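You operate a simulated robot arm through the tools that you are given. There is no shell and no other tool. Be economical: measure what you need, move in short steps, check, and stop when the job is done.

Carry out the task below with a simulated two-armed robot. There is one attempt and no reset: what you move stays moved.

TASK
Turn the silver engine upside down and tighten frame bolts A and B.
Fine: pin out to turn and back in before the bolts; the other two bolts stay as they are.

It is judged by the outcome, as a careful person would: the job done as asked, and still so three seconds after it is handed in. It fails if anything else is knocked over, pushed out of place, dropped, spilled or broken.

THE ROBOT
Two 6-joint arms with two-finger grippers on one trunk, on a base that drives. Base frame: it is fixed to the floor where the robot stands at the start and does not move with it; the origin is under the middle of the robot, x ahead of it, y to its left, z up. Units: m, rad, N and s.
The left shoulder is at the start at [0.07, 0.148, 1.467], the right one opposite. With the tool pointing down near the work surface each hand reaches from about 0.18 to 0.48 m from the robot's upright axis, wherever it stands, measured 20 degrees to its own side. Places, roughly: black bench engine [2.1, 0.7, 0.9]; blue lock pin [1.9, 0.6, 1]; letter a bolt [0.7, 0, 0.7]; letter b bolt [1.1, 0.1, 0.7]; letter c bolt [0.7, 0.1, 0.7]; letter d bolt [1, 0.3, 0.7]; red hand wheel [0.5, -0.1, 1]; red lock pin [0.6, 0, 1]; silver engine [0.7, 0.1, 1]; six-cylinder engine [3.5, 1.5, 1]; yellow lock pin [3.4, 1.4, 1.1]. Payload 2.45 kg a hand.
Tool frame (each hand has its own): the origin (TCP) lies between the finger pads and is the grasp point; the fingertips stand 0.03 m ahead of it; z points along the fingers, y is the line along which they close. Largest opening 0.106 m; the body of the gripper starts 0.079 m behind the TCP.
Orientation is that of the tool frame in the base frame, as a unit quaternion [w, x, y, z]. With the fingers straight down and closing along the base's y, the tool's x points along the base's -x, its y along +y and its z along -z.

THE INTERFACE
- The arms move only by the tool drive_tool. It takes "left_increments", "right_increments" or both (then of equal length, played together; a hand with none holds still); each is a list of rows, each an object (a shift or turn left out is 0, a gripper value left out holds the last) with "travel": the shift along the tool's x, y, z in m, a list of three; "turn": the turn, a rotation vector about the tool's x, y, z in rad, a list of three. In form: [{"travel": [tx, ty, tz], "turn": [ax, ay, az]}, ...]. A call has 1 to 10 rows; each row shifts and turns the commanded pose from where the row before left it, along the tool's axes as they then stand. "left_jaw" and "right_jaw" are, for a hand that has rows, the finger opening in m, from 0 to 0.106, set as the call begins (left out, the last holds). Each row takes 0.2 s and may step no farther than 0.05 m and 0.15 rad from the row before; otherwise, or with a gripper value out of range, the whole call is refused. Where a pose cannot be reached the arm comes as near as it can. A force on the tool above 40 N (or 10 N above the force at the start of the call, whichever is more), or a blocked arm, ends the call early, and 0.2 s more pass. The fingers move at their own pace (about 0.072 m/s each) and stop on an object; they squeeze with about 20 N. The grip force told is the motor's: it shows also when the fingers shut on nothing. Time passes only in rows, and 0.2 s behind the last, so rows that do not move let the fingers close. The reply holds the time, the measured pose of the TCP, the force on the tool along the base axes, the opening and the grip force, in the units named above and with some noise, with the torque about the TCP (base axes, N m) and any sound that the robot's microphone picked up.
- Cameras (640 x 400 px; columns grow to the right, rows downward): "scene" is now at [0.1234, 0.0136, 1.6716]; the picture's right is [0.19, -0.98, 0.00], its down [-0.79, -0.16, -0.59] and it looks along [0.58, 0.11, -0.81] (base axes); focal length 274 px, centre (320, 200). "left" rides on the left gripper at [0.076, 0.002, -0.106] in its tool frame; the picture's right is [-0.02, 1.00, 0.00], its down [-0.78, -0.02, -0.62] and it looks along [-0.62, -0.01, 0.78] (tool axes); focal length 247 px, centre (320, 200). "right" rides on the right gripper at [0.076, -0.002, -0.106] in its tool frame; the picture's right is [0.02, 1.00, 0.00], its down [-0.78, 0.02, -0.62] and it looks along [-0.62, 0.01, 0.78] (tool axes); focal length 247 px, centre (320, 200). There is no depth. A picture from a camera that has moved, and an enlarged one, comes with that camera's place and axes in the base frame and with its lens.
- camera(camera): a new picture of that camera. No time passes.
- lift_body(by): slides the trunk up (or, below 0, down) by that many m; the arms and the scene camera ride with it, the base frame stays. It gives what a move gives, with no picture.
- base_move(legs): drives the robot by 1 to 6 legs, each [ahead, left, turn to the left] in m, m and rad, along the robot's own axes; the way and the turn of a leg run together, so that a leg with both is an arc; at most 1.5 m and 3.142 rad a leg. The arms and the cameras ride along, it lands a little off, and it stops where it bumps. It gives what a move gives.
- pan_tilt(pan, tilt): turns the head with the scene camera to pan (to the left, within 1.501 rad either way) and tilt (down, from -0.506 to 1.204), counted from straight ahead of the robot. It gives what a move gives.
- inspect(camera, box): a new picture of the part [left, top, right, bottom] of that camera's present view, enlarged. No time passes.
- hand_in(): hands the job in; it is judged then, once.

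Go step by step. Nothing tells you exact positions but the pictures and the camera data: compare them with the known pose of the tool, close in by small moves and look again before you grip or let go. The budget is 120 turns and 92 pictures, counting those below and the enlarged ones. Unless the task says otherwise, let go and move clear before handing in, and close with one line.

The tools are called after "Request:" as a command line: name --argument value ..., lists and objects as JSON in quotes. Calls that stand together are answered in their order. drive_tool: Moves the arms, as the interface text tells. Its arguments: {"type":"object","properties":{"left_increments":{"type":"array","items":{"type":"object","properties":{"travel":{"type":"array","items":{"type":"number"}},"turn":{"type":"array","items":{"type":"number"}}}}},"left_jaw":{"type":"number"},"right_increments":{"type":"array","items":{"type":"object","properties":{"travel":{"type":"array","items":{"type":"number"}},"turn":{"type":"array","items":{"type":"number"}}}}},"right_jaw":{"type":"number"}},"required":[]} The other tools are called the same way: lift_body (by) slides the trunk up or down; base_move (legs) drives the base; pan_tilt (pan, tilt) turns the head that bears the scene camera; camera (camera) takes a picture; inspect (camera, box) takes an enlarged picture of a part of a camera's view; hand_in () hands the job in.

At the start:

```text
time: 0.0
left_position: [0.4543, 0.2605, 0.9999]
left_tool_rot: [-0.001, 0.001, 1.0, 0.0]
left_force: [-0.5, 0.0, 0.4]
left_moment: [-0.02, -0.02, 0.0]
left_opening: 0.1061
left_gripper_force: 0.1
right_position: [0.592, -0.2052, 1.1503]
right_tool_rot: [0.0, 0.0, 1.0, -0.001]
right_force: [-0.6, 0.2, -0.2]
right_moment: [0.04, -0.03, -0.01]
right_opening: 0.1059
right_gripper_force: 0.0
trunk travel left (down, up): [-0.94, 0.0]
robot x, y, heading: [-0.0027, -0.0049, 0.003]
head pan, tilt: [0.195, 0.941]
```

scene: 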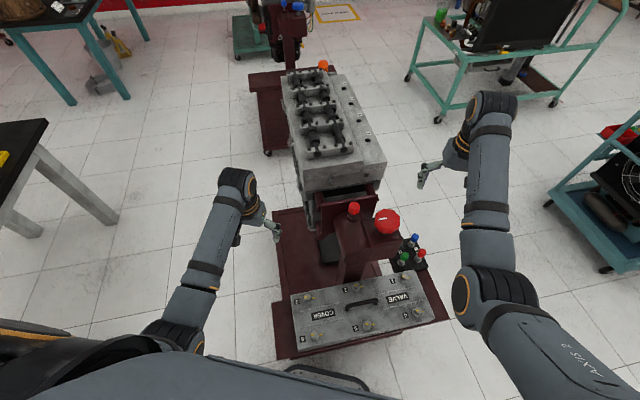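
right: 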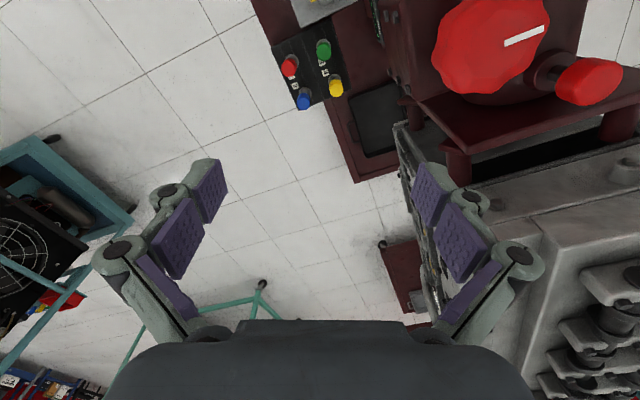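
left: 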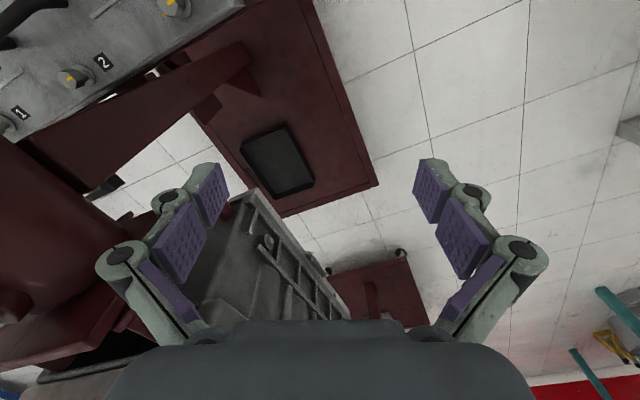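

I see the silver engine on a maroon stand with a red hand wheel and a red-knobbed lock pin; the frame bolts A and B are below it. I'll take closer looks first.

Request:
inspect --camera "scene" --box '[260, 180, 460, 360]'

Request:
inspect --camera "scene" --box '[240, 50, 420, 230]'

```text
2.22 times, centred on (360, 270) of scene
camera zoom: at [0.1234, 0.0136, 1.6716], right [0.19, -0.98, 0.0], down [-0.79, -0.16, -0.59], along [0.58, 0.11, -0.81], focal length 609 px, centre (231, 44)
```

zoom: 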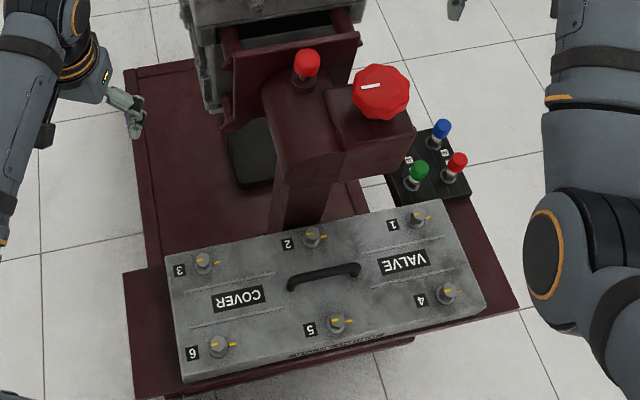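

```text
2.22 times, centred on (330, 140) of scene
camera zoom: at [0.1234, 0.0136, 1.6716], right [0.19, -0.98, 0.0], down [-0.79, -0.16, -0.59], along [0.58, 0.11, -0.81], focal length 609 px, centre (298, 333)
```

zoom: 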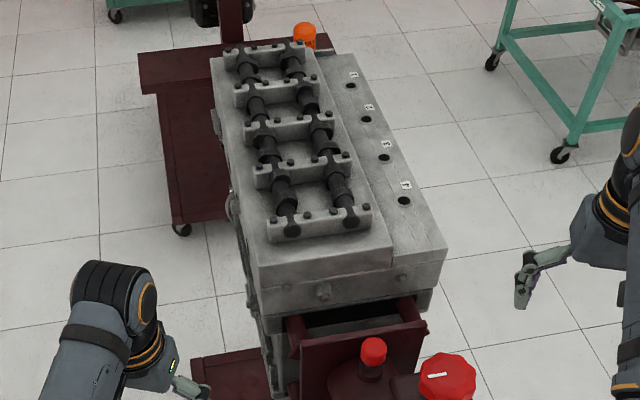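

Request:
inspect --camera "right" --box '[370, 0, 640, 170]'

Request:
inspect --camera "left" --box '[0, 130, 400, 380]'

Request:
inspect --camera "scene" --box '[330, 190, 440, 280]'

```text
2.35 times, centred on (505, 85) of right
camera zoom: at [0.5166, -0.2064, 1.2552], right [-0.02, 1.0, 0.0], down [0.78, 0.02, 0.62], along [0.62, 0.01, -0.78], focal length 581 px, centre (-115, 471)
```

zoom: 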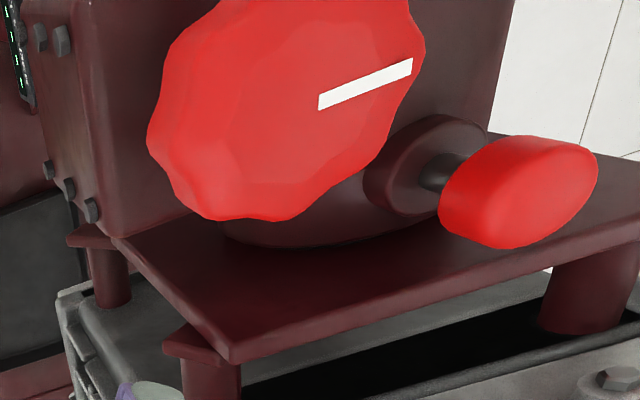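

```text
1.60 times, centred on (200, 255) of left
camera zoom: at [0.3781, 0.2625, 1.1067], right [0.02, 1.0, 0.0], down [0.78, -0.02, 0.62], along [0.62, -0.01, -0.78], focal length 395 px, centre (512, 112)
```

zoom: 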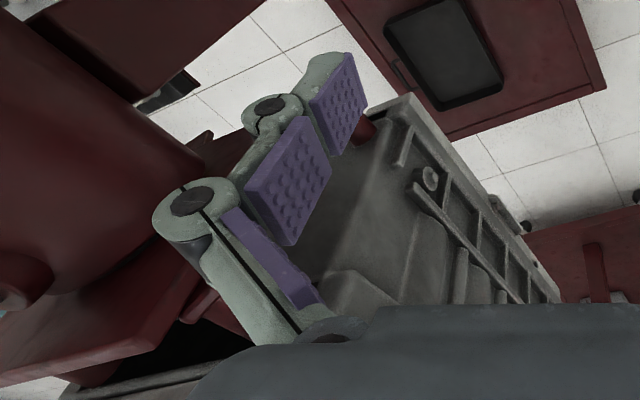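

```text
4.44 times, centred on (385, 235) of scene
camera zoom: at [0.1234, 0.0136, 1.6716], right [0.19, -0.98, 0.0], down [-0.79, -0.16, -0.59], along [0.58, 0.11, -0.81], focal length 1217 px, centre (31, 44)
```

zoom: 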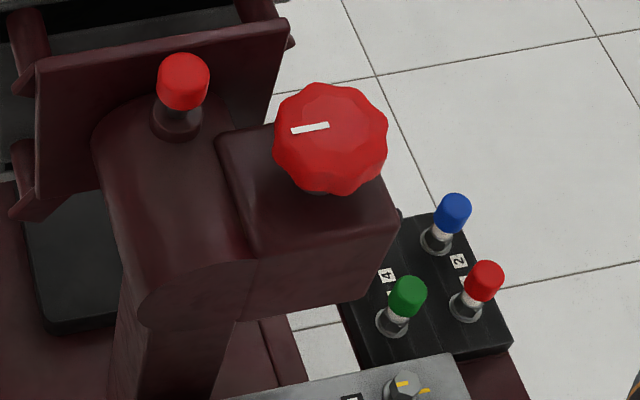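

The wheel (about [0.535,-0.09,1.055]) and pin knob (about [0.559,0.004,1.05]) both have vertical axes. I'll bring the left hand above the pin.

Request:
drive_tool --left_increments '[{"travel": [0, 0, -0.05]}, {"travel": [0, 0, -0.05]}, {"travel": [0, 0, -0.05]}, {"travel": [0, 0, -0.04]}, {"travel": [-0.02, -0.045, 0]}, {"travel": [-0.02, -0.045, 0]}, {"travel": [-0.02, -0.045, 0]}, {"travel": [-0.02, -0.045, 0]}, {"travel": [-0.02, -0.045, 0]}, {"travel": [-0.005, -0.0315, 0]}]' --left_jaw 0.06

Request:
camera --camera "left"

Request:
camera --camera "scene"

```text
time: 2.4
left_position: [0.5803, 0.0893, 1.0718]
left_tool_rot: [0.001, -0.03, 0.999, 0.038]
left_force: [-0.8, 1.4, 0.2]
left_moment: [0.03, -0.02, 0.01]
left_opening: 0.0599
left_gripper_force: 0.1
left hand out of reach, approached as far as the arm can: row 2, 3, 4, 5
right_position: [0.5916, -0.206, 1.1491]
right_tool_rot: [0.0, 0.0, 1.0, 0.0]
right_force: [1.2, 0.2, 0.4]
right_moment: [-0.03, 0.03, -0.01]
right_opening: 0.1059
right_gripper_force: 0.1
trunk travel left (down, up): [-0.94, 0.0]
robot x, y, heading: [0.0002, 0.002, -0.001]
head pan, tilt: [0.195, 0.941]
stopped in row 10 (left hand): the arm was blocked; the commanded pose is now the measured one
```

```text
83 pictures are left
camera left: at [0.5052, 0.0803, 1.1788], right [-0.04, 1.0, 0.08], down [0.78, -0.02, 0.62], along [0.62, 0.08, -0.78], focal length 247 px, centre (320, 200)
```

left: 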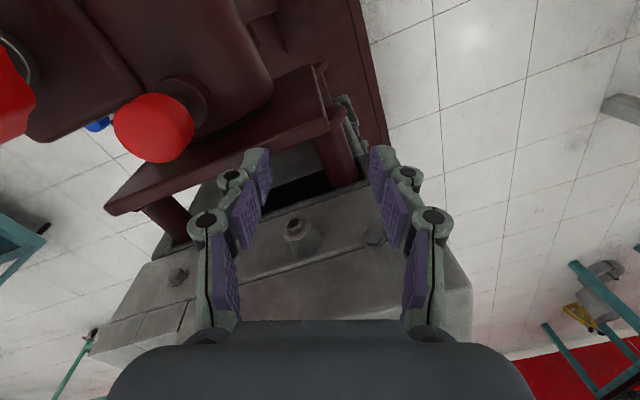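

```text
82 pictures are left
camera scene: at [0.1226, 0.0138, 1.6716], right [0.19, -0.98, 0.0], down [-0.79, -0.16, -0.59], along [0.58, 0.11, -0.81], focal length 274 px, centre (320, 200)
```

scene: 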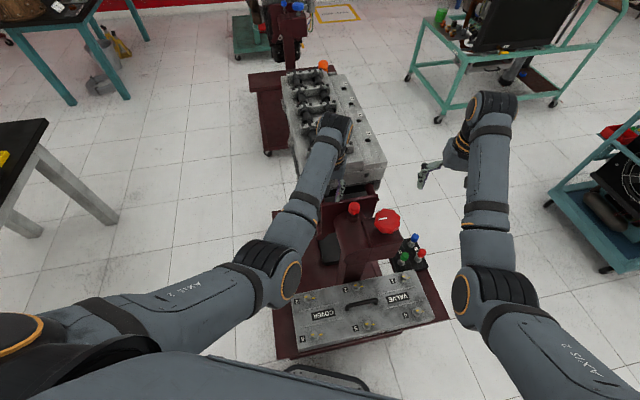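

The left arm runs into its limits when high and close in, so I'll back the left hand off, then back the base up about 8 cm to gain reach.

Request:
drive_tool --left_increments '[{"travel": [0, 0.04, 0]}, {"travel": [0, 0.04, -0.01]}]'

Request:
base_move --legs '[[-0.08, 0, 0]]'

```text
time: 3.0
left_position: [0.5745, 0.1691, 1.0861]
left_tool_rot: [-0.001, -0.028, 0.999, 0.036]
left_force: [0.5, 0.2, -0.5]
left_moment: [-0.01, 0.01, -0.01]
left_opening: 0.0598
left_gripper_force: 0.1
right_position: [0.5922, -0.2034, 1.1506]
right_tool_rot: [0.0, 0.0, 1.0, -0.001]
right_force: [0.0, 0.5, -0.3]
right_moment: [-0.05, 0.03, 0.0]
right_opening: 0.1059
right_gripper_force: 0.1
trunk travel left (down, up): [-0.94, 0.0]
robot x, y, heading: [-0.0012, -0.0002, 0.001]
head pan, tilt: [0.195, 0.941]
```

```text
time: 4.1
left_position: [0.5007, 0.1685, 1.0827]
left_tool_rot: [-0.004, -0.027, 0.999, 0.037]
left_force: [0.5, -0.2, -0.5]
left_moment: [0.01, 0.1, 0.0]
left_opening: 0.0599
left_gripper_force: 0.1
right_position: [0.5202, -0.2047, 1.1458]
right_tool_rot: [-0.003, -0.001, 1.0, 0.0]
right_force: [0.1, 0.2, -0.1]
right_moment: [0.0, 0.07, 0.01]
right_opening: 0.1059
right_gripper_force: 0.1
trunk travel left (down, up): [-0.94, 0.0]
robot x, y, heading: [-0.0791, -0.002, 0.004]
head pan, tilt: [0.195, 0.941]
```

Request:
drive_tool --left_increments '[{"travel": [-0.03, 0, -0.02], "turn": [0.074, -0.008, 0.054]}, {"travel": [-0.03, -0.03, -0.02]}, {"travel": [0, -0.045, 0]}, {"travel": [0, -0.045, 0]}, {"travel": [0, -0.0445, 0]}]' --left_jaw 0.06

Request:
camera --camera "left"

```text
time: 5.3
left_position: [0.5564, 0.0014, 1.1271]
left_tool_rot: [0.003, -0.002, 1.0, 0.001]
left_force: [-1.1, 0.3, -0.2]
left_moment: [0.0, 0.04, 0.01]
left_opening: 0.0599
left_gripper_force: 0.1
right_position: [0.5145, -0.2056, 1.148]
right_tool_rot: [-0.001, -0.001, 1.0, 0.0]
right_force: [1.8, -1.1, 0.2]
right_moment: [0.0, 0.0, 0.0]
right_opening: 0.1058
right_gripper_force: 0.1
trunk travel left (down, up): [-0.94, 0.0]
robot x, y, heading: [-0.0792, 0.0016, -0.0]
head pan, tilt: [0.195, 0.941]
```

```text
81 pictures are left
camera left: at [0.4802, 0.0045, 1.2328], right [0.02, 1.0, 0.0], down [0.78, -0.02, 0.63], along [0.63, -0.01, -0.78], focal length 247 px, centre (320, 200)
```

left: 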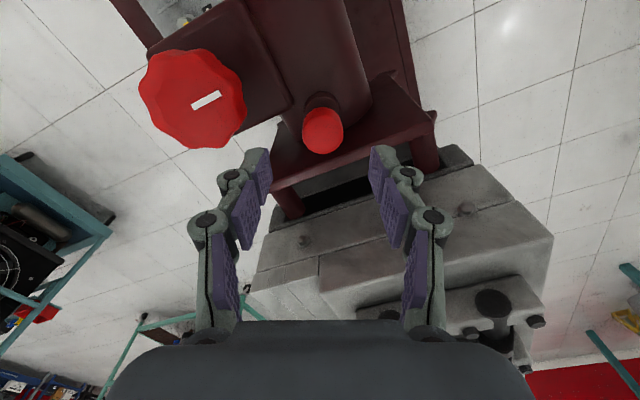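

The pin knob lies almost under the hand; I'll lower around it.

Request:
drive_tool --left_increments '[{"travel": [-0.001, 0.004, 0.03]}, {"travel": [0, 0, 0.025]}, {"travel": [0, 0, 0.017]}, {"travel": [0, 0, 0]}]'

Request:
camera --camera "left"

Request:
inspect --camera "right" --box '[400, 0, 640, 150]'

```text
time: 6.3
left_position: [0.5473, 0.0159, 1.0566]
left_tool_rot: [0.005, -0.001, 1.0, 0.0]
left_force: [-0.9, -0.7, -0.6]
left_moment: [0.0, -0.03, 0.03]
left_opening: 0.0602
left_gripper_force: 0.0
left hand out of reach, approached as far as the arm can: row 2, 3
right_position: [0.5119, -0.2046, 1.149]
right_tool_rot: [0.0, -0.002, 1.0, 0.0]
right_force: [-0.3, 0.0, 1.1]
right_moment: [0.0, 0.0, 0.02]
right_opening: 0.1062
right_gripper_force: 0.1
trunk travel left (down, up): [-0.94, 0.0]
robot x, y, heading: [-0.0804, 0.0003, 0.003]
head pan, tilt: [0.195, 0.941]
```

```text
80 pictures are left
camera left: at [0.4704, 0.0175, 1.1627], right [0.02, 1.0, 0.0], down [0.78, -0.02, 0.63], along [0.63, -0.01, -0.78], focal length 247 px, centre (320, 200)
```

left: 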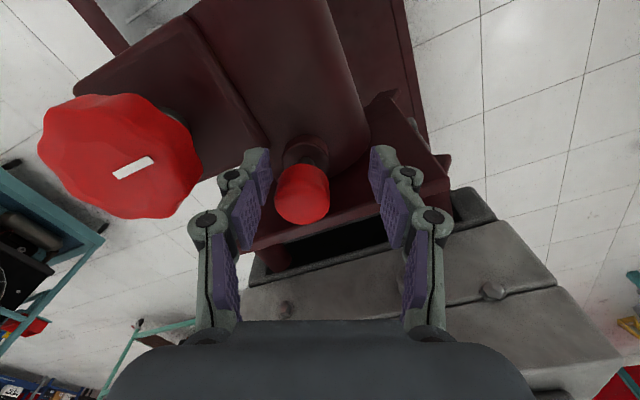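

```text
2.67 times, centred on (520, 75) of right
camera zoom: at [0.4362, -0.2056, 1.2554], right [-0.02, 1.0, 0.0], down [0.78, 0.02, 0.62], along [0.62, 0.01, -0.78], focal length 659 px, centre (-213, 533)
```

zoom: 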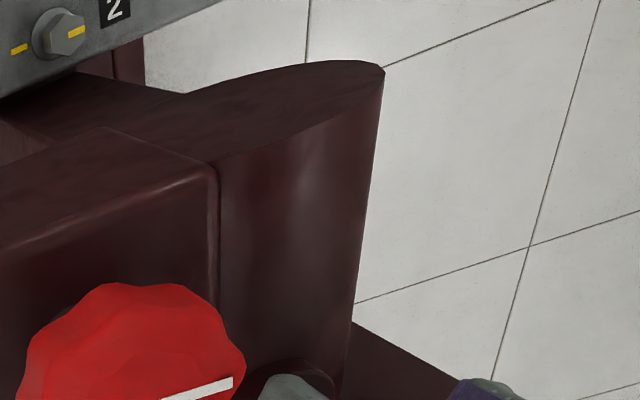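

Slightly too far now; I'll raise, drive ahead 3 cm, and re-place.

Request:
drive_tool --left_increments '[{"travel": [0, 0, -0.04]}, {"travel": [0.02, 0, -0.02]}]'

Request:
base_move --legs '[[0.03, 0, 0]]'

```text
time: 6.9
left_position: [0.5323, 0.0247, 1.1241]
left_tool_rot: [0.013, -0.008, 1.0, 0.006]
left_force: [-0.3, 0.6, 0.7]
left_moment: [0.01, -0.05, 0.03]
left_opening: 0.0602
left_gripper_force: 0.1
right_position: [0.5115, -0.2053, 1.1501]
right_tool_rot: [0.0, -0.001, 1.0, 0.0]
right_force: [-0.1, -0.4, -0.5]
right_moment: [-0.02, -0.02, -0.09]
right_opening: 0.1059
right_gripper_force: 0.0
trunk travel left (down, up): [-0.94, 0.0]
robot x, y, heading: [-0.0788, -0.0015, 0.003]
head pan, tilt: [0.195, 0.941]
```

```text
time: 7.7
left_position: [0.5553, 0.0269, 1.1215]
left_tool_rot: [0.009, -0.009, 1.0, 0.007]
left_force: [-0.5, 0.1, 0.0]
left_moment: [0.04, -0.07, -0.01]
left_opening: 0.0598
left_gripper_force: 0.2
right_position: [0.5356, -0.2046, 1.1535]
right_tool_rot: [0.004, -0.001, 1.0, 0.0]
right_force: [-2.1, 0.4, 0.1]
right_moment: [0.01, -0.09, -0.01]
right_opening: 0.106
right_gripper_force: 0.0
trunk travel left (down, up): [-0.94, 0.0]
robot x, y, heading: [-0.0512, 0.0028, 0.002]
head pan, tilt: [0.195, 0.941]
```

Request:
drive_tool --left_increments '[{"travel": [0, -0.021, 0], "turn": [0.014, 0.018, 0.016]}, {"travel": [0, 0, 0.03]}, {"travel": [0, 0, 0.025]}, {"travel": [0, 0, 0.01]}, {"travel": [0, 0, 0]}]'

Request:
camera --camera "left"

```text
time: 8.9
left_position: [0.5605, 0.0064, 1.0525]
left_tool_rot: [-0.002, 0.0, 1.0, -0.001]
left_force: [-0.1, 0.3, 0.3]
left_moment: [0.01, 0.0, -0.02]
left_opening: 0.0601
left_gripper_force: 0.1
right_position: [0.5415, -0.205, 1.1511]
right_tool_rot: [0.0, -0.001, 1.0, 0.001]
right_force: [-0.4, 0.1, 0.0]
right_moment: [-0.04, -0.03, 0.0]
right_opening: 0.1063
right_gripper_force: 0.0
trunk travel left (down, up): [-0.94, 0.0]
robot x, y, heading: [-0.0495, -0.0019, 0.002]
head pan, tilt: [0.195, 0.941]
```

```text
78 pictures are left
camera left: at [0.4854, 0.0078, 1.1603], right [0.02, 1.0, 0.0], down [0.79, -0.02, 0.62], along [0.62, -0.01, -0.79], focal length 247 px, centre (320, 200)
```

left: 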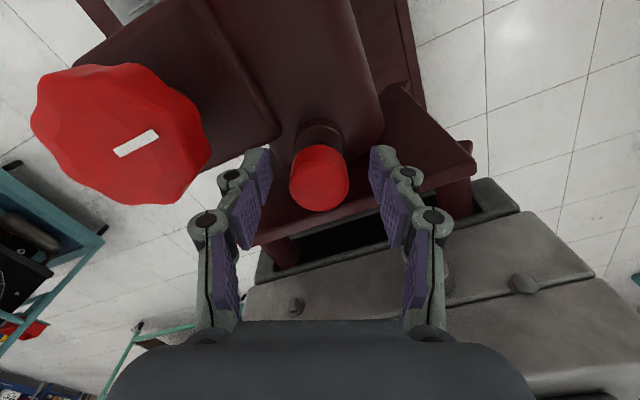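

Request:
drive_tool --left_increments '[{}, {}, {}, {}]' --left_jaw 0.01

Request:
camera --camera "left"

```text
time: 9.9
left_position: [0.561, 0.0044, 1.0522]
left_tool_rot: [-0.003, 0.0, 1.0, 0.0]
left_force: [-1.1, -4.8, 1.5]
left_moment: [-0.11, 0.09, 0.17]
left_opening: 0.0302
left_gripper_force: 45.4
right_position: [0.5421, -0.2042, 1.1504]
right_tool_rot: [0.0, 0.0, 1.0, 0.001]
right_force: [-0.7, 0.0, 1.3]
right_moment: [0.0, 0.01, 0.0]
right_opening: 0.1058
right_gripper_force: 0.0
trunk travel left (down, up): [-0.94, 0.0]
robot x, y, heading: [-0.0488, 0.0039, -0.0]
head pan, tilt: [0.195, 0.941]
```

```text
77 pictures are left
camera left: at [0.486, 0.0073, 1.16], right [0.02, 1.0, 0.0], down [0.79, -0.02, 0.62], along [0.62, -0.01, -0.79], focal length 247 px, centre (320, 200)
```

left: 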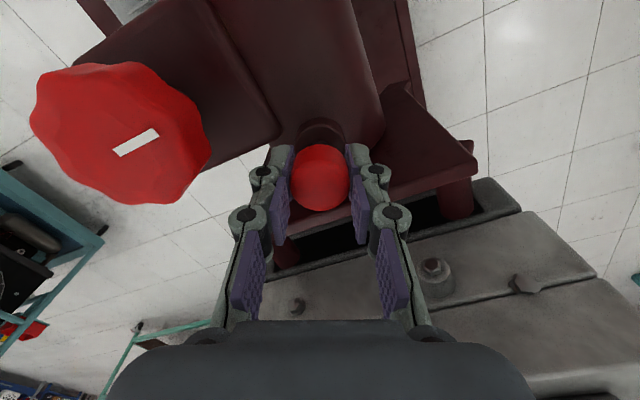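

Gripped (30 mm). Now pull the pin up gently.

Request:
drive_tool --left_increments '[{"travel": [0, 0, -0.01]}, {"travel": [0, 0, -0.01]}, {"travel": [0, 0, -0.01]}]'

Request:
camera --camera "left"

```text
time: 10.7
left_position: [0.5606, 0.0046, 1.0823]
left_tool_rot: [-0.002, -0.001, 1.0, 0.0]
left_force: [-2.0, -5.4, -1.7]
left_moment: [-0.1, 0.24, 0.21]
left_opening: 0.03
left_gripper_force: 45.1
right_position: [0.5421, -0.2061, 1.1503]
right_tool_rot: [0.0, -0.001, 1.0, 0.001]
right_force: [0.0, 0.4, -0.3]
right_moment: [-0.02, -0.02, 0.03]
right_opening: 0.1063
right_gripper_force: 0.1
trunk travel left (down, up): [-0.94, 0.0]
robot x, y, heading: [-0.0466, -0.0009, -0.004]
head pan, tilt: [0.195, 0.941]
```

```text
76 pictures are left
camera left: at [0.4861, 0.0072, 1.1897], right [0.02, 1.0, 0.0], down [0.79, -0.02, 0.62], along [0.62, -0.01, -0.79], focal length 247 px, centre (320, 200)
```

left: 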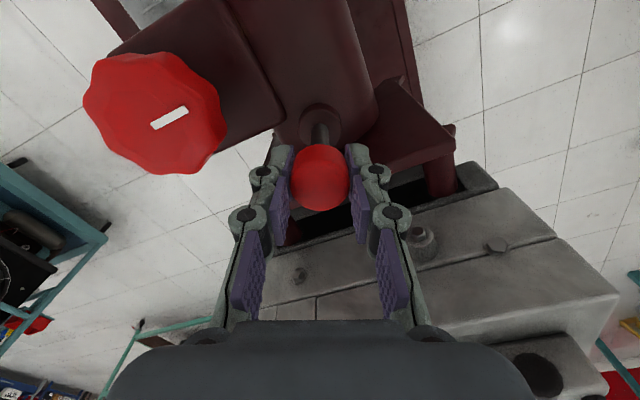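

Request:
drive_tool --left_increments '[{"travel": [0, 0, -0.005]}, {"travel": [0, 0, -0.005]}]'

Request:
inspect --camera "left" --box '[240, 80, 400, 220]'

```text
time: 11.3
left_position: [0.5619, 0.0035, 1.0938]
left_tool_rot: [-0.003, -0.001, 1.0, 0.0]
left_force: [-4.6, -10.7, -3.8]
left_moment: [-0.3, 0.42, 0.17]
left_opening: 0.0301
left_gripper_force: 44.9
right_position: [0.5421, -0.2064, 1.1496]
right_tool_rot: [0.0, -0.001, 1.0, 0.001]
right_force: [-0.8, 0.6, 0.0]
right_moment: [-0.02, -0.03, -0.01]
right_opening: 0.106
right_gripper_force: 0.1
trunk travel left (down, up): [-0.94, 0.0]
robot x, y, heading: [-0.0511, 0.001, 0.002]
head pan, tilt: [0.195, 0.941]
```

```text
2.86 times, centred on (320, 150) of left
camera zoom: at [0.486, 0.0068, 1.2002], right [0.02, 1.0, 0.0], down [0.79, -0.02, 0.62], along [0.62, -0.01, -0.79], focal length 706 px, centre (320, 343)
```

zoom: 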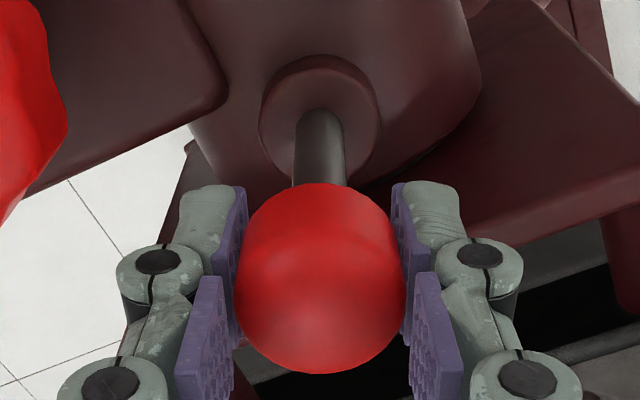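

Request:
drive_tool --left_increments '[{"travel": [0, -0.002, -0.005]}, {"travel": [0, 0, -0.005]}]'

```text
time: 11.9
left_position: [0.5609, 0.0048, 1.0943]
left_tool_rot: [-0.011, -0.002, 1.0, 0.003]
left_force: [4.8, -12.2, -14.3]
left_moment: [-0.6, 0.39, 0.26]
left_opening: 0.0301
left_gripper_force: 44.6
right_position: [0.5439, -0.2072, 1.1476]
right_tool_rot: [-0.002, -0.001, 1.0, 0.001]
right_force: [-0.4, 0.2, -0.4]
right_moment: [-0.02, 0.0, 0.02]
right_opening: 0.1059
right_gripper_force: 0.2
trunk travel left (down, up): [-0.94, 0.0]
robot x, y, heading: [-0.0501, 0.0034, -0.009]
head pan, tilt: [0.195, 0.941]
stopped in row 2 (left hand): the force on the tool passed its limit at 41 N (the readings are from after the stop); the commanded pose is now the measured one
```

The pin has hit its stop, about 42 mm out. I'll let go to see whether it stays out.

Request:
drive_tool --left_increments '[{}, {}, {}]' --left_jaw 0.06

Request:
camera --camera "left"

```text
time: 12.7
left_position: [0.5599, 0.0081, 1.0964]
left_tool_rot: [-0.008, -0.003, 1.0, 0.002]
left_force: [0.8, 0.1, -0.9]
left_moment: [0.0, 0.0, 0.02]
left_opening: 0.06
left_gripper_force: 0.1
right_position: [0.5419, -0.2052, 1.149]
right_tool_rot: [0.0, -0.001, 1.0, -0.001]
right_force: [0.4, 0.1, -0.8]
right_moment: [-0.02, -0.02, 0.0]
right_opening: 0.1061
right_gripper_force: 0.1
trunk travel left (down, up): [-0.94, 0.0]
robot x, y, heading: [-0.0507, 0.0012, 0.004]
head pan, tilt: [0.195, 0.941]
```

```text
74 pictures are left
camera left: at [0.4858, 0.0093, 1.2052], right [0.02, 1.0, 0.01], down [0.79, -0.02, 0.61], along [0.61, -0.01, -0.79], focal length 247 px, centre (320, 200)
```

left: 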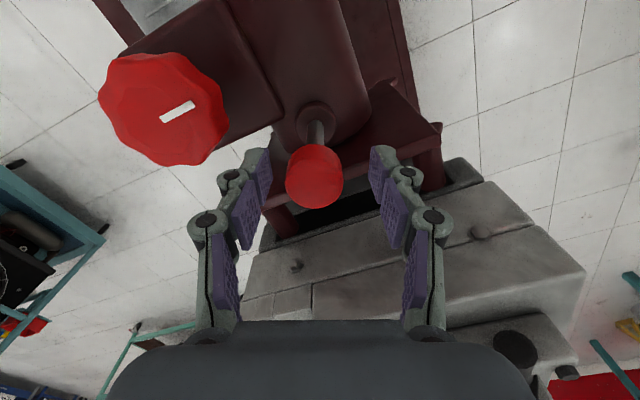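

The pin stays out on its own. I'll clear the left hand and bring the right hand over the wheel.

Request:
drive_tool --left_increments '[{"travel": [0, 0, -0.03]}, {"travel": [0, 0, -0.03]}, {"travel": [0.01, 0.045, 0.005]}, {"travel": [0.01, 0.045, 0]}, {"travel": [0.01, 0.045, 0]}, {"travel": [0.01, 0.045, 0]}, {"travel": [0.01, 0.045, 0.03]}]' --right_increments '[{}, {}, {}, {"travel": [0, 0.03, 0]}, {"travel": [0, 0.03, 0]}, {"travel": [0, 0.03, 0]}, {"travel": [0.008, 0.03, 0]}]' --right_jaw 0.1

Request:
camera --camera "right"

Request:
camera --camera "scene"

```text
refused: row 7 steps farther than a row can; nothing moved
```

```text
73 pictures are left
camera right: at [0.4669, -0.2062, 1.255], right [-0.02, 1.0, 0.0], down [0.78, 0.02, 0.62], along [0.62, 0.01, -0.78], focal length 247 px, centre (320, 200)
```

right: 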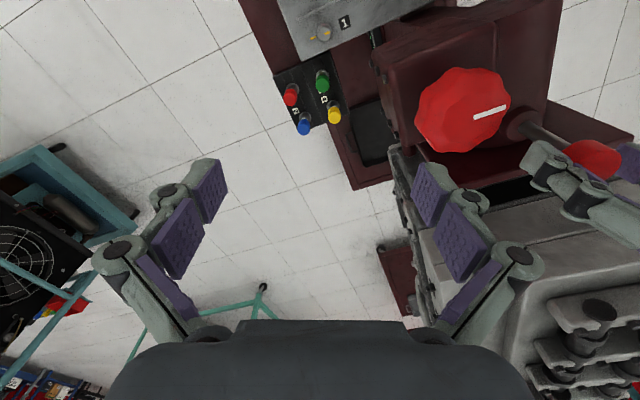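

```text
72 pictures are left
camera scene: at [0.0734, 0.0131, 1.6716], right [0.2, -0.98, 0.0], down [-0.79, -0.16, -0.59], along [0.58, 0.12, -0.81], focal length 274 px, centre (320, 200)
```

scene: 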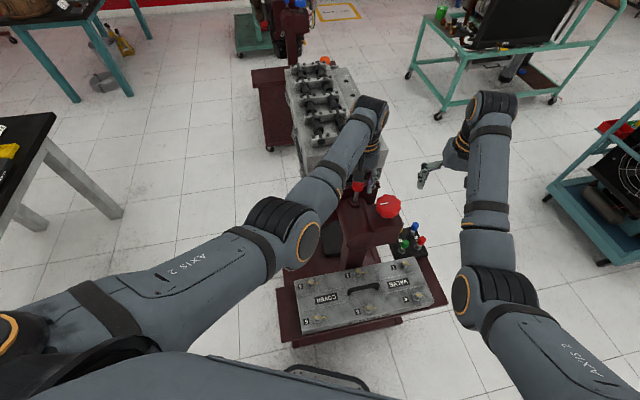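

Request:
drive_tool --left_increments '[{"travel": [0, 0, -0.03]}, {"travel": [0, 0, -0.03]}, {"travel": [0.01, 0.045, 0.005]}, {"travel": [0.01, 0.045, 0]}, {"travel": [0.01, 0.045, 0]}, {"travel": [0.01, 0.045, 0]}, {"travel": [0.01, 0.045, 0.01]}]' --right_increments '[{}, {}, {}, {"travel": [0, 0.03, 0]}, {"travel": [0, 0.03, 0]}, {"travel": [0, 0.03, 0]}, {"travel": [0.006, 0.028, 0]}]' --right_jaw 0.09

Request:
camera --camera "right"

```text
time: 14.3
left_position: [0.5181, 0.2339, 1.1308]
left_tool_rot: [-0.008, -0.002, 1.0, 0.0]
left_force: [-0.8, 0.2, 0.1]
left_moment: [-0.06, 0.0, 0.01]
left_opening: 0.0599
left_gripper_force: 0.0
left hand out of reach, approached as far as the arm can: row 5, 6
right_position: [0.5336, -0.0812, 1.1517]
right_tool_rot: [0.0, -0.001, 1.0, -0.001]
right_force: [-0.2, 1.0, 0.0]
right_moment: [0.0, -0.01, 0.02]
right_opening: 0.0899
right_gripper_force: 0.1
trunk travel left (down, up): [-0.94, 0.0]
robot x, y, heading: [-0.0478, 0.0002, 0.003]
head pan, tilt: [0.195, 0.941]
```

```text
71 pictures are left
camera right: at [0.4582, -0.0826, 1.2567], right [-0.02, 1.0, 0.0], down [0.78, 0.02, 0.62], along [0.62, 0.01, -0.78], focal length 247 px, centre (320, 200)
```

right: 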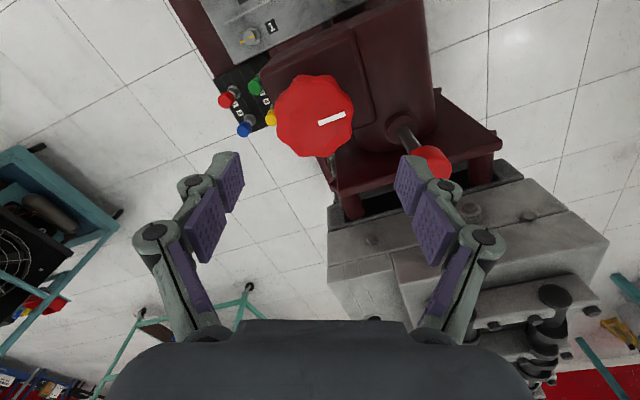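

Wheel centre ≈ [0.531,-0.087]; I'll align over it, rotate the hand so the fingers avoid the pin knob, and look.

Request:
drive_tool --right_increments '[{"travel": [0.002, -0.006, 0]}, {"turn": [0, 0, -0.15]}, {"turn": [0, 0, -0.15]}, {"turn": [0, 0, -0.15]}, {"turn": [0, 0, -0.15]}, {"turn": [0, 0, -0.15]}, {"travel": [0, 0, 0.03]}]' --right_jaw 0.085

Request:
camera --camera "right"

```text
time: 15.9
left_position: [0.5186, 0.2297, 1.1292]
left_tool_rot: [-0.009, -0.001, 1.0, 0.003]
left_force: [-0.6, -0.4, 0.4]
left_moment: [0.0, -0.03, -0.04]
left_opening: 0.0598
left_gripper_force: 0.0
right_position: [0.5332, -0.0926, 1.1192]
right_tool_rot: [0.0, -0.367, 0.93, 0.0]
right_force: [-0.1, -0.3, 0.7]
right_moment: [-0.03, 0.02, -0.03]
right_opening: 0.0849
right_gripper_force: 0.0
trunk travel left (down, up): [-0.94, 0.0]
robot x, y, heading: [-0.0525, -0.0004, 0.002]
head pan, tilt: [0.195, 0.941]
```

```text
70 pictures are left
camera right: at [0.4787, -0.1461, 1.2247], right [-0.7, 0.71, 0.0], down [0.56, 0.55, 0.62], along [0.44, 0.43, -0.78], focal length 247 px, centre (320, 200)
```

right: 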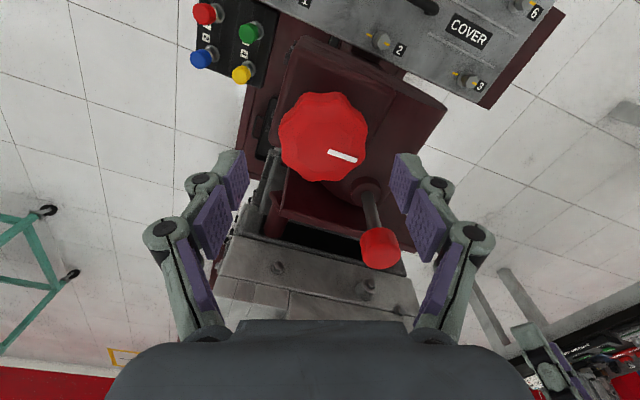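

Request:
drive_tool --right_increments '[{"travel": [0, 0.003, 0.03]}, {"travel": [0, 0, 0.03]}, {"travel": [0, 0, 0.008]}, {}]'

Request:
camera --camera "right"

```text
time: 16.9
left_position: [0.5186, 0.2292, 1.131]
left_tool_rot: [-0.009, -0.002, 1.0, 0.002]
left_force: [0.2, 0.6, -0.6]
left_moment: [-0.02, -0.03, -0.01]
left_opening: 0.0599
left_gripper_force: 0.0
right_position: [0.5329, -0.0899, 1.0514]
right_tool_rot: [0.0, -0.367, 0.93, 0.0]
right_force: [0.1, 0.3, -0.3]
right_moment: [0.01, 0.0, 0.01]
right_opening: 0.0851
right_gripper_force: 0.1
trunk travel left (down, up): [-0.94, 0.0]
robot x, y, heading: [-0.0457, -0.0018, 0.003]
head pan, tilt: [0.195, 0.941]
```

```text
69 pictures are left
camera right: at [0.4776, -0.143, 1.1578], right [-0.7, 0.72, 0.0], down [0.56, 0.55, 0.62], along [0.44, 0.43, -0.78], focal length 247 px, centre (320, 200)
```

right: 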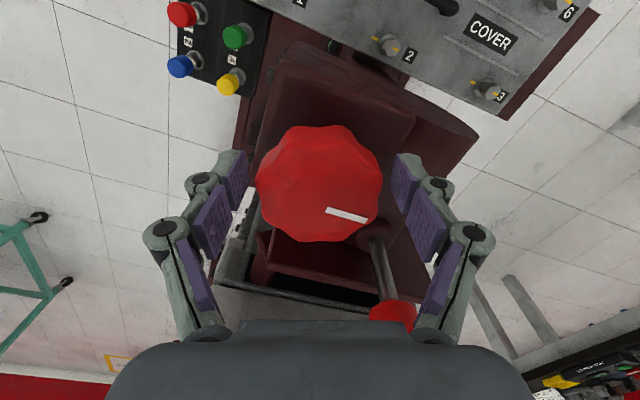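

Request:
drive_tool --right_increments '[{}, {}, {}]' --right_jaw 0.03

Request:
drive_tool --right_increments '[{"turn": [0, 0, 0.1]}, {"turn": [0, 0, 0.1]}, {"turn": [0, 0, 0.1]}]'

Request:
camera --camera "right"

```text
time: 17.7
left_position: [0.519, 0.2289, 1.1302]
left_tool_rot: [-0.008, -0.002, 1.0, 0.002]
left_force: [0.3, 0.3, -0.3]
left_moment: [0.03, 0.05, 0.04]
left_opening: 0.0599
left_gripper_force: 0.1
right_position: [0.5323, -0.0901, 1.0522]
right_tool_rot: [0.0, -0.367, 0.93, 0.0]
right_force: [-0.2, -0.6, 0.0]
right_moment: [0.16, 0.11, 0.03]
right_opening: 0.065
right_gripper_force: 45.2
trunk travel left (down, up): [-0.94, 0.0]
robot x, y, heading: [-0.0483, 0.0024, -0.0]
head pan, tilt: [0.195, 0.941]
```

```text
time: 18.5
left_position: [0.5181, 0.23, 1.1295]
left_tool_rot: [-0.008, -0.003, 1.0, 0.002]
left_force: [-1.0, 0.4, 0.7]
left_moment: [0.04, 0.01, -0.02]
left_opening: 0.0599
left_gripper_force: 0.0
right_position: [0.5314, -0.0896, 1.0538]
right_tool_rot: [0.001, -0.222, 0.975, 0.0]
right_force: [-4.5, 4.5, -0.3]
right_moment: [0.07, 0.08, 0.0]
right_opening: 0.0652
right_gripper_force: 44.8
trunk travel left (down, up): [-0.94, 0.0]
robot x, y, heading: [-0.0499, 0.0019, 0.003]
head pan, tilt: [0.195, 0.941]
```

```text
68 pictures are left
camera right: at [0.4637, -0.1235, 1.158], right [-0.46, 0.89, 0.0], down [0.7, 0.36, 0.62], along [0.55, 0.28, -0.78], focal length 247 px, centre (320, 200)
```

right: 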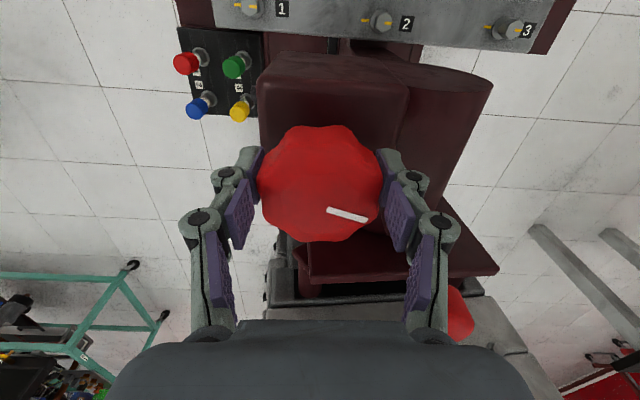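

The wheel turns freely. I'll turn further and check how the engine responds.

Request:
drive_tool --right_increments '[{"turn": [0, 0, 0.14]}, {"turn": [0, 0, 0.14]}, {"turn": [0, 0, 0.14]}, {"turn": [0, 0, 0.14]}, {"turn": [0, 0, 0.14]}, {"turn": [0, 0, 0.14]}, {"turn": [0, 0, 0.14]}]'

Request:
camera --camera "scene"

Request:
camera --camera "right"

```text
time: 20.1
left_position: [0.5191, 0.2337, 1.1288]
left_tool_rot: [-0.009, -0.002, 1.0, 0.0]
left_force: [0.5, -0.1, 0.2]
left_moment: [0.0, -0.01, -0.01]
left_opening: 0.06
left_gripper_force: 0.1
right_position: [0.5306, -0.0848, 1.0523]
right_tool_rot: [-0.001, 0.261, 0.965, 0.0]
right_force: [-4.3, 19.8, -3.3]
right_moment: [0.83, 0.23, 0.05]
right_opening: 0.065
right_gripper_force: 45.3
trunk travel left (down, up): [-0.94, 0.0]
robot x, y, heading: [-0.0504, 0.0023, 0.002]
head pan, tilt: [0.195, 0.941]
```

```text
67 pictures are left
camera scene: at [0.0722, 0.0203, 1.6715], right [0.2, -0.98, 0.0], down [-0.79, -0.16, -0.59], along [0.58, 0.11, -0.81], focal length 274 px, centre (320, 200)
```

scene: 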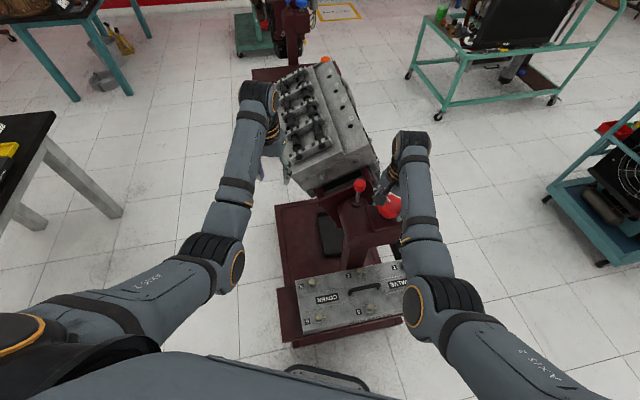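

```text
66 pictures are left
camera right: at [0.4651, -0.047, 1.1579], right [0.49, 0.87, 0.0], down [0.68, -0.38, 0.62], along [0.54, -0.3, -0.78], focal length 247 px, centre (320, 200)
```

right: 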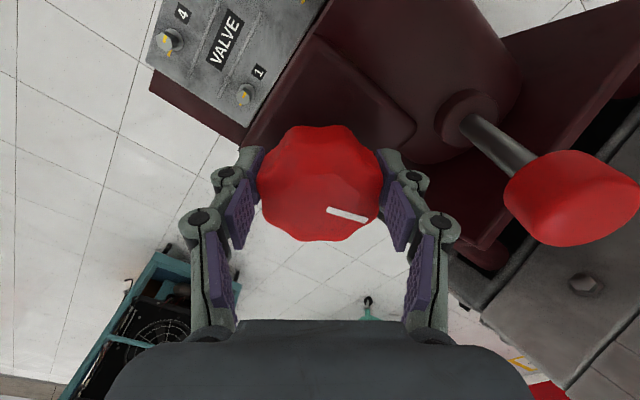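

The engine is turning (top leaning left), at roughly 3–4:1. I'll withdraw the left hand further and continue turning.

Request:
drive_tool --left_increments '[{"travel": [0.024, 0.02, 0.026]}, {"travel": [0.024, 0.02, 0.026]}, {"travel": [0.024, 0.02, 0.026]}, {"travel": [0.024, 0.02, 0.026]}, {"travel": [0.024, 0.02, 0.026]}]'

Request:
drive_tool --right_increments '[{"turn": [0, 0, 0.14]}, {"turn": [0, 0, 0.14]}, {"turn": [0, 0, 0.14]}, {"turn": [0, 0, 0.14]}, {"turn": [0, 0, 0.14]}, {"turn": [0, 0, 0.14]}, {"turn": [0, 0, 0.14]}]'

```text
time: 21.3
left_position: [0.3962, 0.335, 1.0015]
left_tool_rot: [-0.008, -0.001, 1.0, 0.0]
left_force: [-0.2, 0.3, 0.7]
left_moment: [0.03, -0.01, 0.02]
left_opening: 0.0601
left_gripper_force: 0.0
right_position: [0.5313, -0.0852, 1.0519]
right_tool_rot: [0.0, 0.26, 0.966, -0.001]
right_force: [-5.0, 23.9, -4.6]
right_moment: [0.3, -0.48, 0.1]
right_opening: 0.0649
right_gripper_force: 45.1
trunk travel left (down, up): [-0.94, 0.0]
robot x, y, heading: [-0.0505, -0.0012, -0.005]
head pan, tilt: [0.195, 0.941]
```

```text
time: 22.9
left_position: [0.3974, 0.3363, 0.9997]
left_tool_rot: [-0.01, -0.002, 1.0, -0.001]
left_force: [0.7, -0.5, 0.6]
left_moment: [-0.01, -0.02, -0.01]
left_opening: 0.0598
left_gripper_force: 0.2
right_position: [0.5356, -0.0819, 1.0528]
right_tool_rot: [0.0, 0.685, 0.729, 0.001]
right_force: [14.0, 29.4, 4.8]
right_moment: [0.36, -0.26, 0.08]
right_opening: 0.065
right_gripper_force: 45.0
trunk travel left (down, up): [-0.94, 0.0]
robot x, y, heading: [-0.0507, -0.0003, -0.005]
head pan, tilt: [0.195, 0.941]
```

Wheel centre refines to ≈ [0.536,-0.086]. I'll release, recentre, and wind the hand back for another stroke.

Request:
drive_tool --right_increments '[{}, {"travel": [0.0035, 0.004, 0]}, {"turn": [0, 0, -0.145]}, {"turn": [0, 0, -0.145]}, {"turn": [0, 0, -0.145]}, {"turn": [0, 0, -0.145]}, {"turn": [0, 0, -0.145]}, {"turn": [0, 0, -0.145]}, {"turn": [0, 0, -0.145]}, {"turn": [0, 0, -0.145]}]' --right_jaw 0.078

Request:
camera --camera "scene"

Request:
camera --camera "right"

```text
time: 25.1
left_position: [0.3965, 0.3315, 1.004]
left_tool_rot: [-0.009, -0.001, 1.0, 0.003]
left_force: [0.0, 0.1, -0.2]
left_moment: [0.01, 0.01, -0.01]
left_opening: 0.0601
left_gripper_force: 0.2
right_position: [0.535, -0.0862, 1.0522]
right_tool_rot: [0.001, 0.172, 0.985, 0.0]
right_force: [0.7, 0.3, 0.5]
right_moment: [-0.01, 0.02, 0.0]
right_opening: 0.0781
right_gripper_force: 0.1
trunk travel left (down, up): [-0.94, 0.0]
robot x, y, heading: [-0.052, 0.0042, -0.0]
head pan, tilt: [0.195, 0.941]
```

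```text
65 pictures are left
camera scene: at [0.0728, 0.0133, 1.6716], right [0.2, -0.98, 0.0], down [-0.79, -0.16, -0.59], along [0.58, 0.12, -0.81], focal length 274 px, centre (320, 200)
```

scene: 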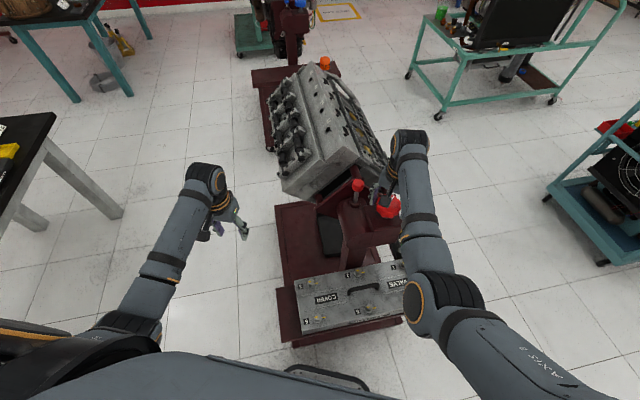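

```text
64 pictures are left
camera right: at [0.464, -0.0618, 1.1571], right [0.32, 0.95, 0.0], down [0.74, -0.25, 0.62], along [0.59, -0.2, -0.78], focal length 247 px, centre (320, 200)
```

right: 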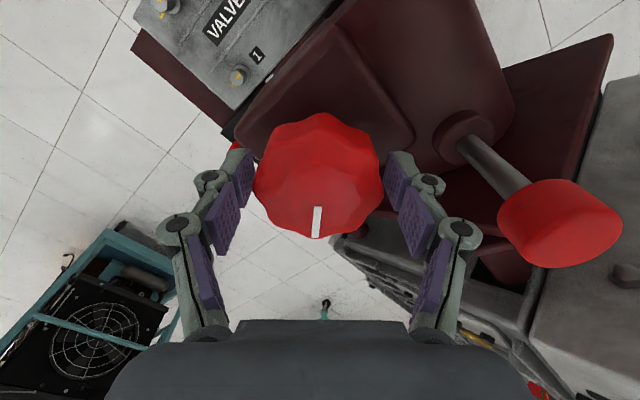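

Request:
drive_tool --right_increments '[{"turn": [0, 0, -0.15]}, {"turn": [0, 0, -0.15]}, {"turn": [0, 0, -0.15]}, {"turn": [0, 0, -0.15]}, {"turn": [0, 0, -0.15]}, {"turn": [0, 0, -0.15]}, {"turn": [0, 0, -0.15]}, {"turn": [0, 0, -0.15]}, {"turn": [0, 0, -0.15]}, {"turn": [0, 0, -0.15]}]' --right_jaw 0.078

Request:
camera --camera "right"

```text
time: 27.3
left_position: [0.3963, 0.332, 1.0037]
left_tool_rot: [-0.008, -0.001, 1.0, 0.002]
left_force: [0.5, 0.6, -0.1]
left_moment: [-0.01, 0.01, 0.04]
left_opening: 0.0602
left_gripper_force: 0.1
right_position: [0.5364, -0.0867, 1.0517]
right_tool_rot: [0.0, -0.546, 0.838, 0.0]
right_force: [0.3, 0.7, -0.1]
right_moment: [-0.02, 0.01, -0.01]
right_opening: 0.078
right_gripper_force: 0.1
trunk travel left (down, up): [-0.94, 0.0]
robot x, y, heading: [-0.0503, 0.0021, 0.001]
head pan, tilt: [0.195, 0.941]
```

```text
63 pictures are left
camera right: at [0.5074, -0.1564, 1.1575], right [-0.92, 0.38, 0.0], down [0.3, 0.72, 0.62], along [0.24, 0.57, -0.78], focal length 247 px, centre (320, 200)
```

right: 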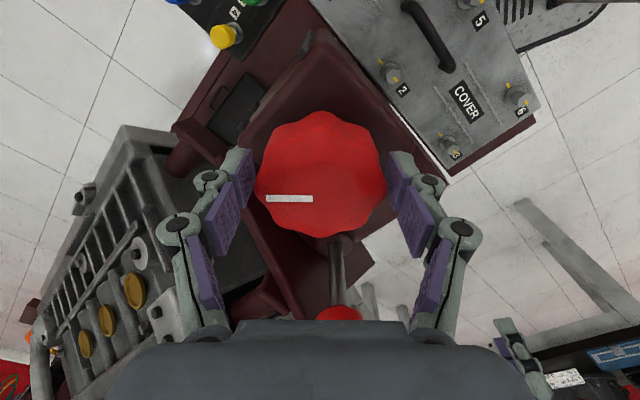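

Request:
drive_tool --right_increments '[{}, {}, {"turn": [0, 0, 0.14]}, {"turn": [0, 0, 0.14]}, {"turn": [0, 0, 0.14]}, {"turn": [0, 0, 0.14]}, {"turn": [0, 0, 0.14]}, {"turn": [0, 0, 0.14]}, {"turn": [0, 0, 0.14]}, {"turn": [0, 0, 0.14]}]' --right_jaw 0.03

Request:
drive_tool --right_increments '[{"turn": [0, 0, 0.14]}, {"turn": [0, 0, 0.14]}, {"turn": [0, 0, 0.14]}, {"turn": [0, 0, 0.14]}, {"turn": [0, 0, 0.14]}, {"turn": [0, 0, 0.14]}, {"turn": [0, 0, 0.14]}, {"turn": [0, 0, 0.14]}, {"turn": [0, 0, 0.14]}, {"turn": [0, 0, 0.14]}]'

Request:
camera --camera "scene"

```text
time: 29.5
left_position: [0.3965, 0.3314, 1.003]
left_tool_rot: [-0.008, -0.002, 1.0, 0.002]
left_force: [1.0, 0.1, -0.5]
left_moment: [-0.01, 0.01, -0.04]
left_opening: 0.0599
left_gripper_force: 0.1
right_position: [0.5359, -0.087, 1.0535]
right_tool_rot: [0.001, -0.015, 1.0, 0.0]
right_force: [4.7, -1.4, 8.1]
right_moment: [-0.32, 0.44, -0.02]
right_opening: 0.0651
right_gripper_force: 45.2
trunk travel left (down, up): [-0.94, 0.0]
robot x, y, heading: [-0.0487, 0.0018, 0.001]
head pan, tilt: [0.195, 0.941]
```

```text
time: 31.7
left_position: [0.3977, 0.3304, 1.0033]
left_tool_rot: [-0.008, -0.002, 1.0, 0.002]
left_force: [0.6, -0.6, -0.6]
left_moment: [0.03, 0.01, -0.04]
left_opening: 0.06
left_gripper_force: 0.1
right_position: [0.5348, -0.0881, 1.0525]
right_tool_rot: [0.0, 0.634, 0.774, 0.001]
right_force: [4.5, -8.1, 10.9]
right_moment: [-0.45, -0.33, -0.04]
right_opening: 0.0648
right_gripper_force: 45.3
trunk travel left (down, up): [-0.94, 0.0]
robot x, y, heading: [-0.0508, -0.0004, 0.0]
head pan, tilt: [0.195, 0.941]
```

```text
62 pictures are left
camera scene: at [0.0721, 0.0114, 1.6717], right [0.2, -0.98, 0.0], down [-0.79, -0.16, -0.59], along [0.58, 0.12, -0.81], focal length 274 px, centre (320, 200)
```

scene: 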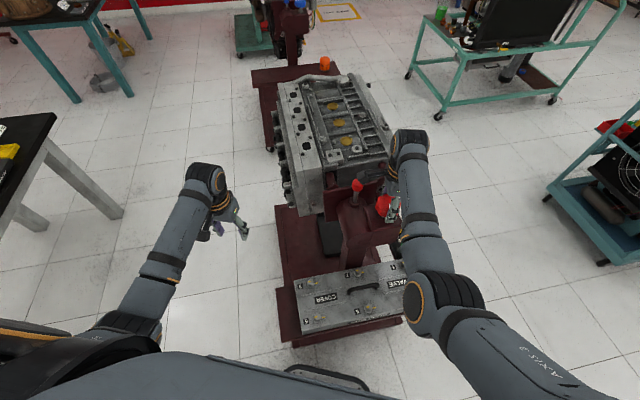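

Engine is at about 90°, so the ratio is ≈3:1. Another stroke.

Request:
drive_tool --right_increments '[{}, {"turn": [0, 0, -0.15]}, {"turn": [0, 0, -0.15]}, {"turn": [0, 0, -0.15]}, {"turn": [0, 0, -0.15]}, {"turn": [0, 0, -0.15]}, {"turn": [0, 0, -0.15]}, {"turn": [0, 0, -0.15]}, {"turn": [0, 0, -0.15]}, {"turn": [0, 0, -0.15]}]' --right_jaw 0.078

Request:
drive_tool --right_increments '[{"turn": [0, 0, -0.15]}, {"turn": [0, 0, -0.15]}, {"turn": [0, 0, -0.15]}, {"turn": [0, 0, -0.15]}, {"turn": [0, 0, -0.15]}, {"turn": [0, 0, -0.15]}, {"turn": [0, 0, -0.15]}, {"turn": [0, 0, -0.15]}, {"turn": [0, 0, -0.15]}]'

Request:
camera --camera "right"

```text
time: 33.9
left_position: [0.3955, 0.331, 1.0033]
left_tool_rot: [-0.009, -0.002, 1.0, 0.002]
left_force: [-0.4, 0.0, 0.2]
left_moment: [-0.02, 0.0, -0.01]
left_opening: 0.0602
left_gripper_force: 0.0
right_position: [0.5355, -0.0861, 1.0525]
right_tool_rot: [0.0, 0.008, 1.0, -0.001]
right_force: [0.1, 0.5, 0.0]
right_moment: [0.0, -0.03, 0.01]
right_opening: 0.0781
right_gripper_force: 0.1
trunk travel left (down, up): [-0.94, 0.0]
robot x, y, heading: [-0.0493, 0.0021, -0.003]
head pan, tilt: [0.195, 0.941]
```

```text
time: 35.9
left_position: [0.3967, 0.3313, 1.0047]
left_tool_rot: [-0.009, -0.002, 1.0, 0.002]
left_force: [-0.3, -0.3, -0.5]
left_moment: [-0.01, 0.04, 0.0]
left_opening: 0.06
left_gripper_force: 0.1
right_position: [0.5354, -0.0862, 1.0511]
right_tool_rot: [0.0, -0.619, 0.786, 0.0]
right_force: [0.4, -0.3, 0.0]
right_moment: [0.03, 0.02, 0.01]
right_opening: 0.0778
right_gripper_force: 0.1
trunk travel left (down, up): [-0.94, 0.0]
robot x, y, heading: [-0.0485, 0.0006, 0.003]
head pan, tilt: [0.195, 0.941]
```

```text
61 pictures are left
camera right: at [0.52, -0.1609, 1.1569], right [-0.98, 0.21, 0.0], down [0.17, 0.77, 0.62], along [0.13, 0.61, -0.78], focal length 247 px, centre (320, 200)
```

right: 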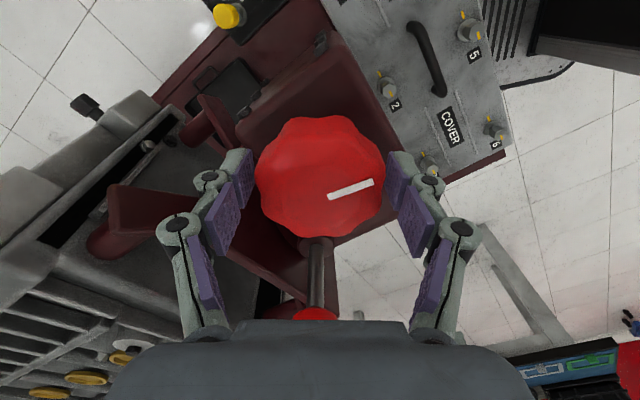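

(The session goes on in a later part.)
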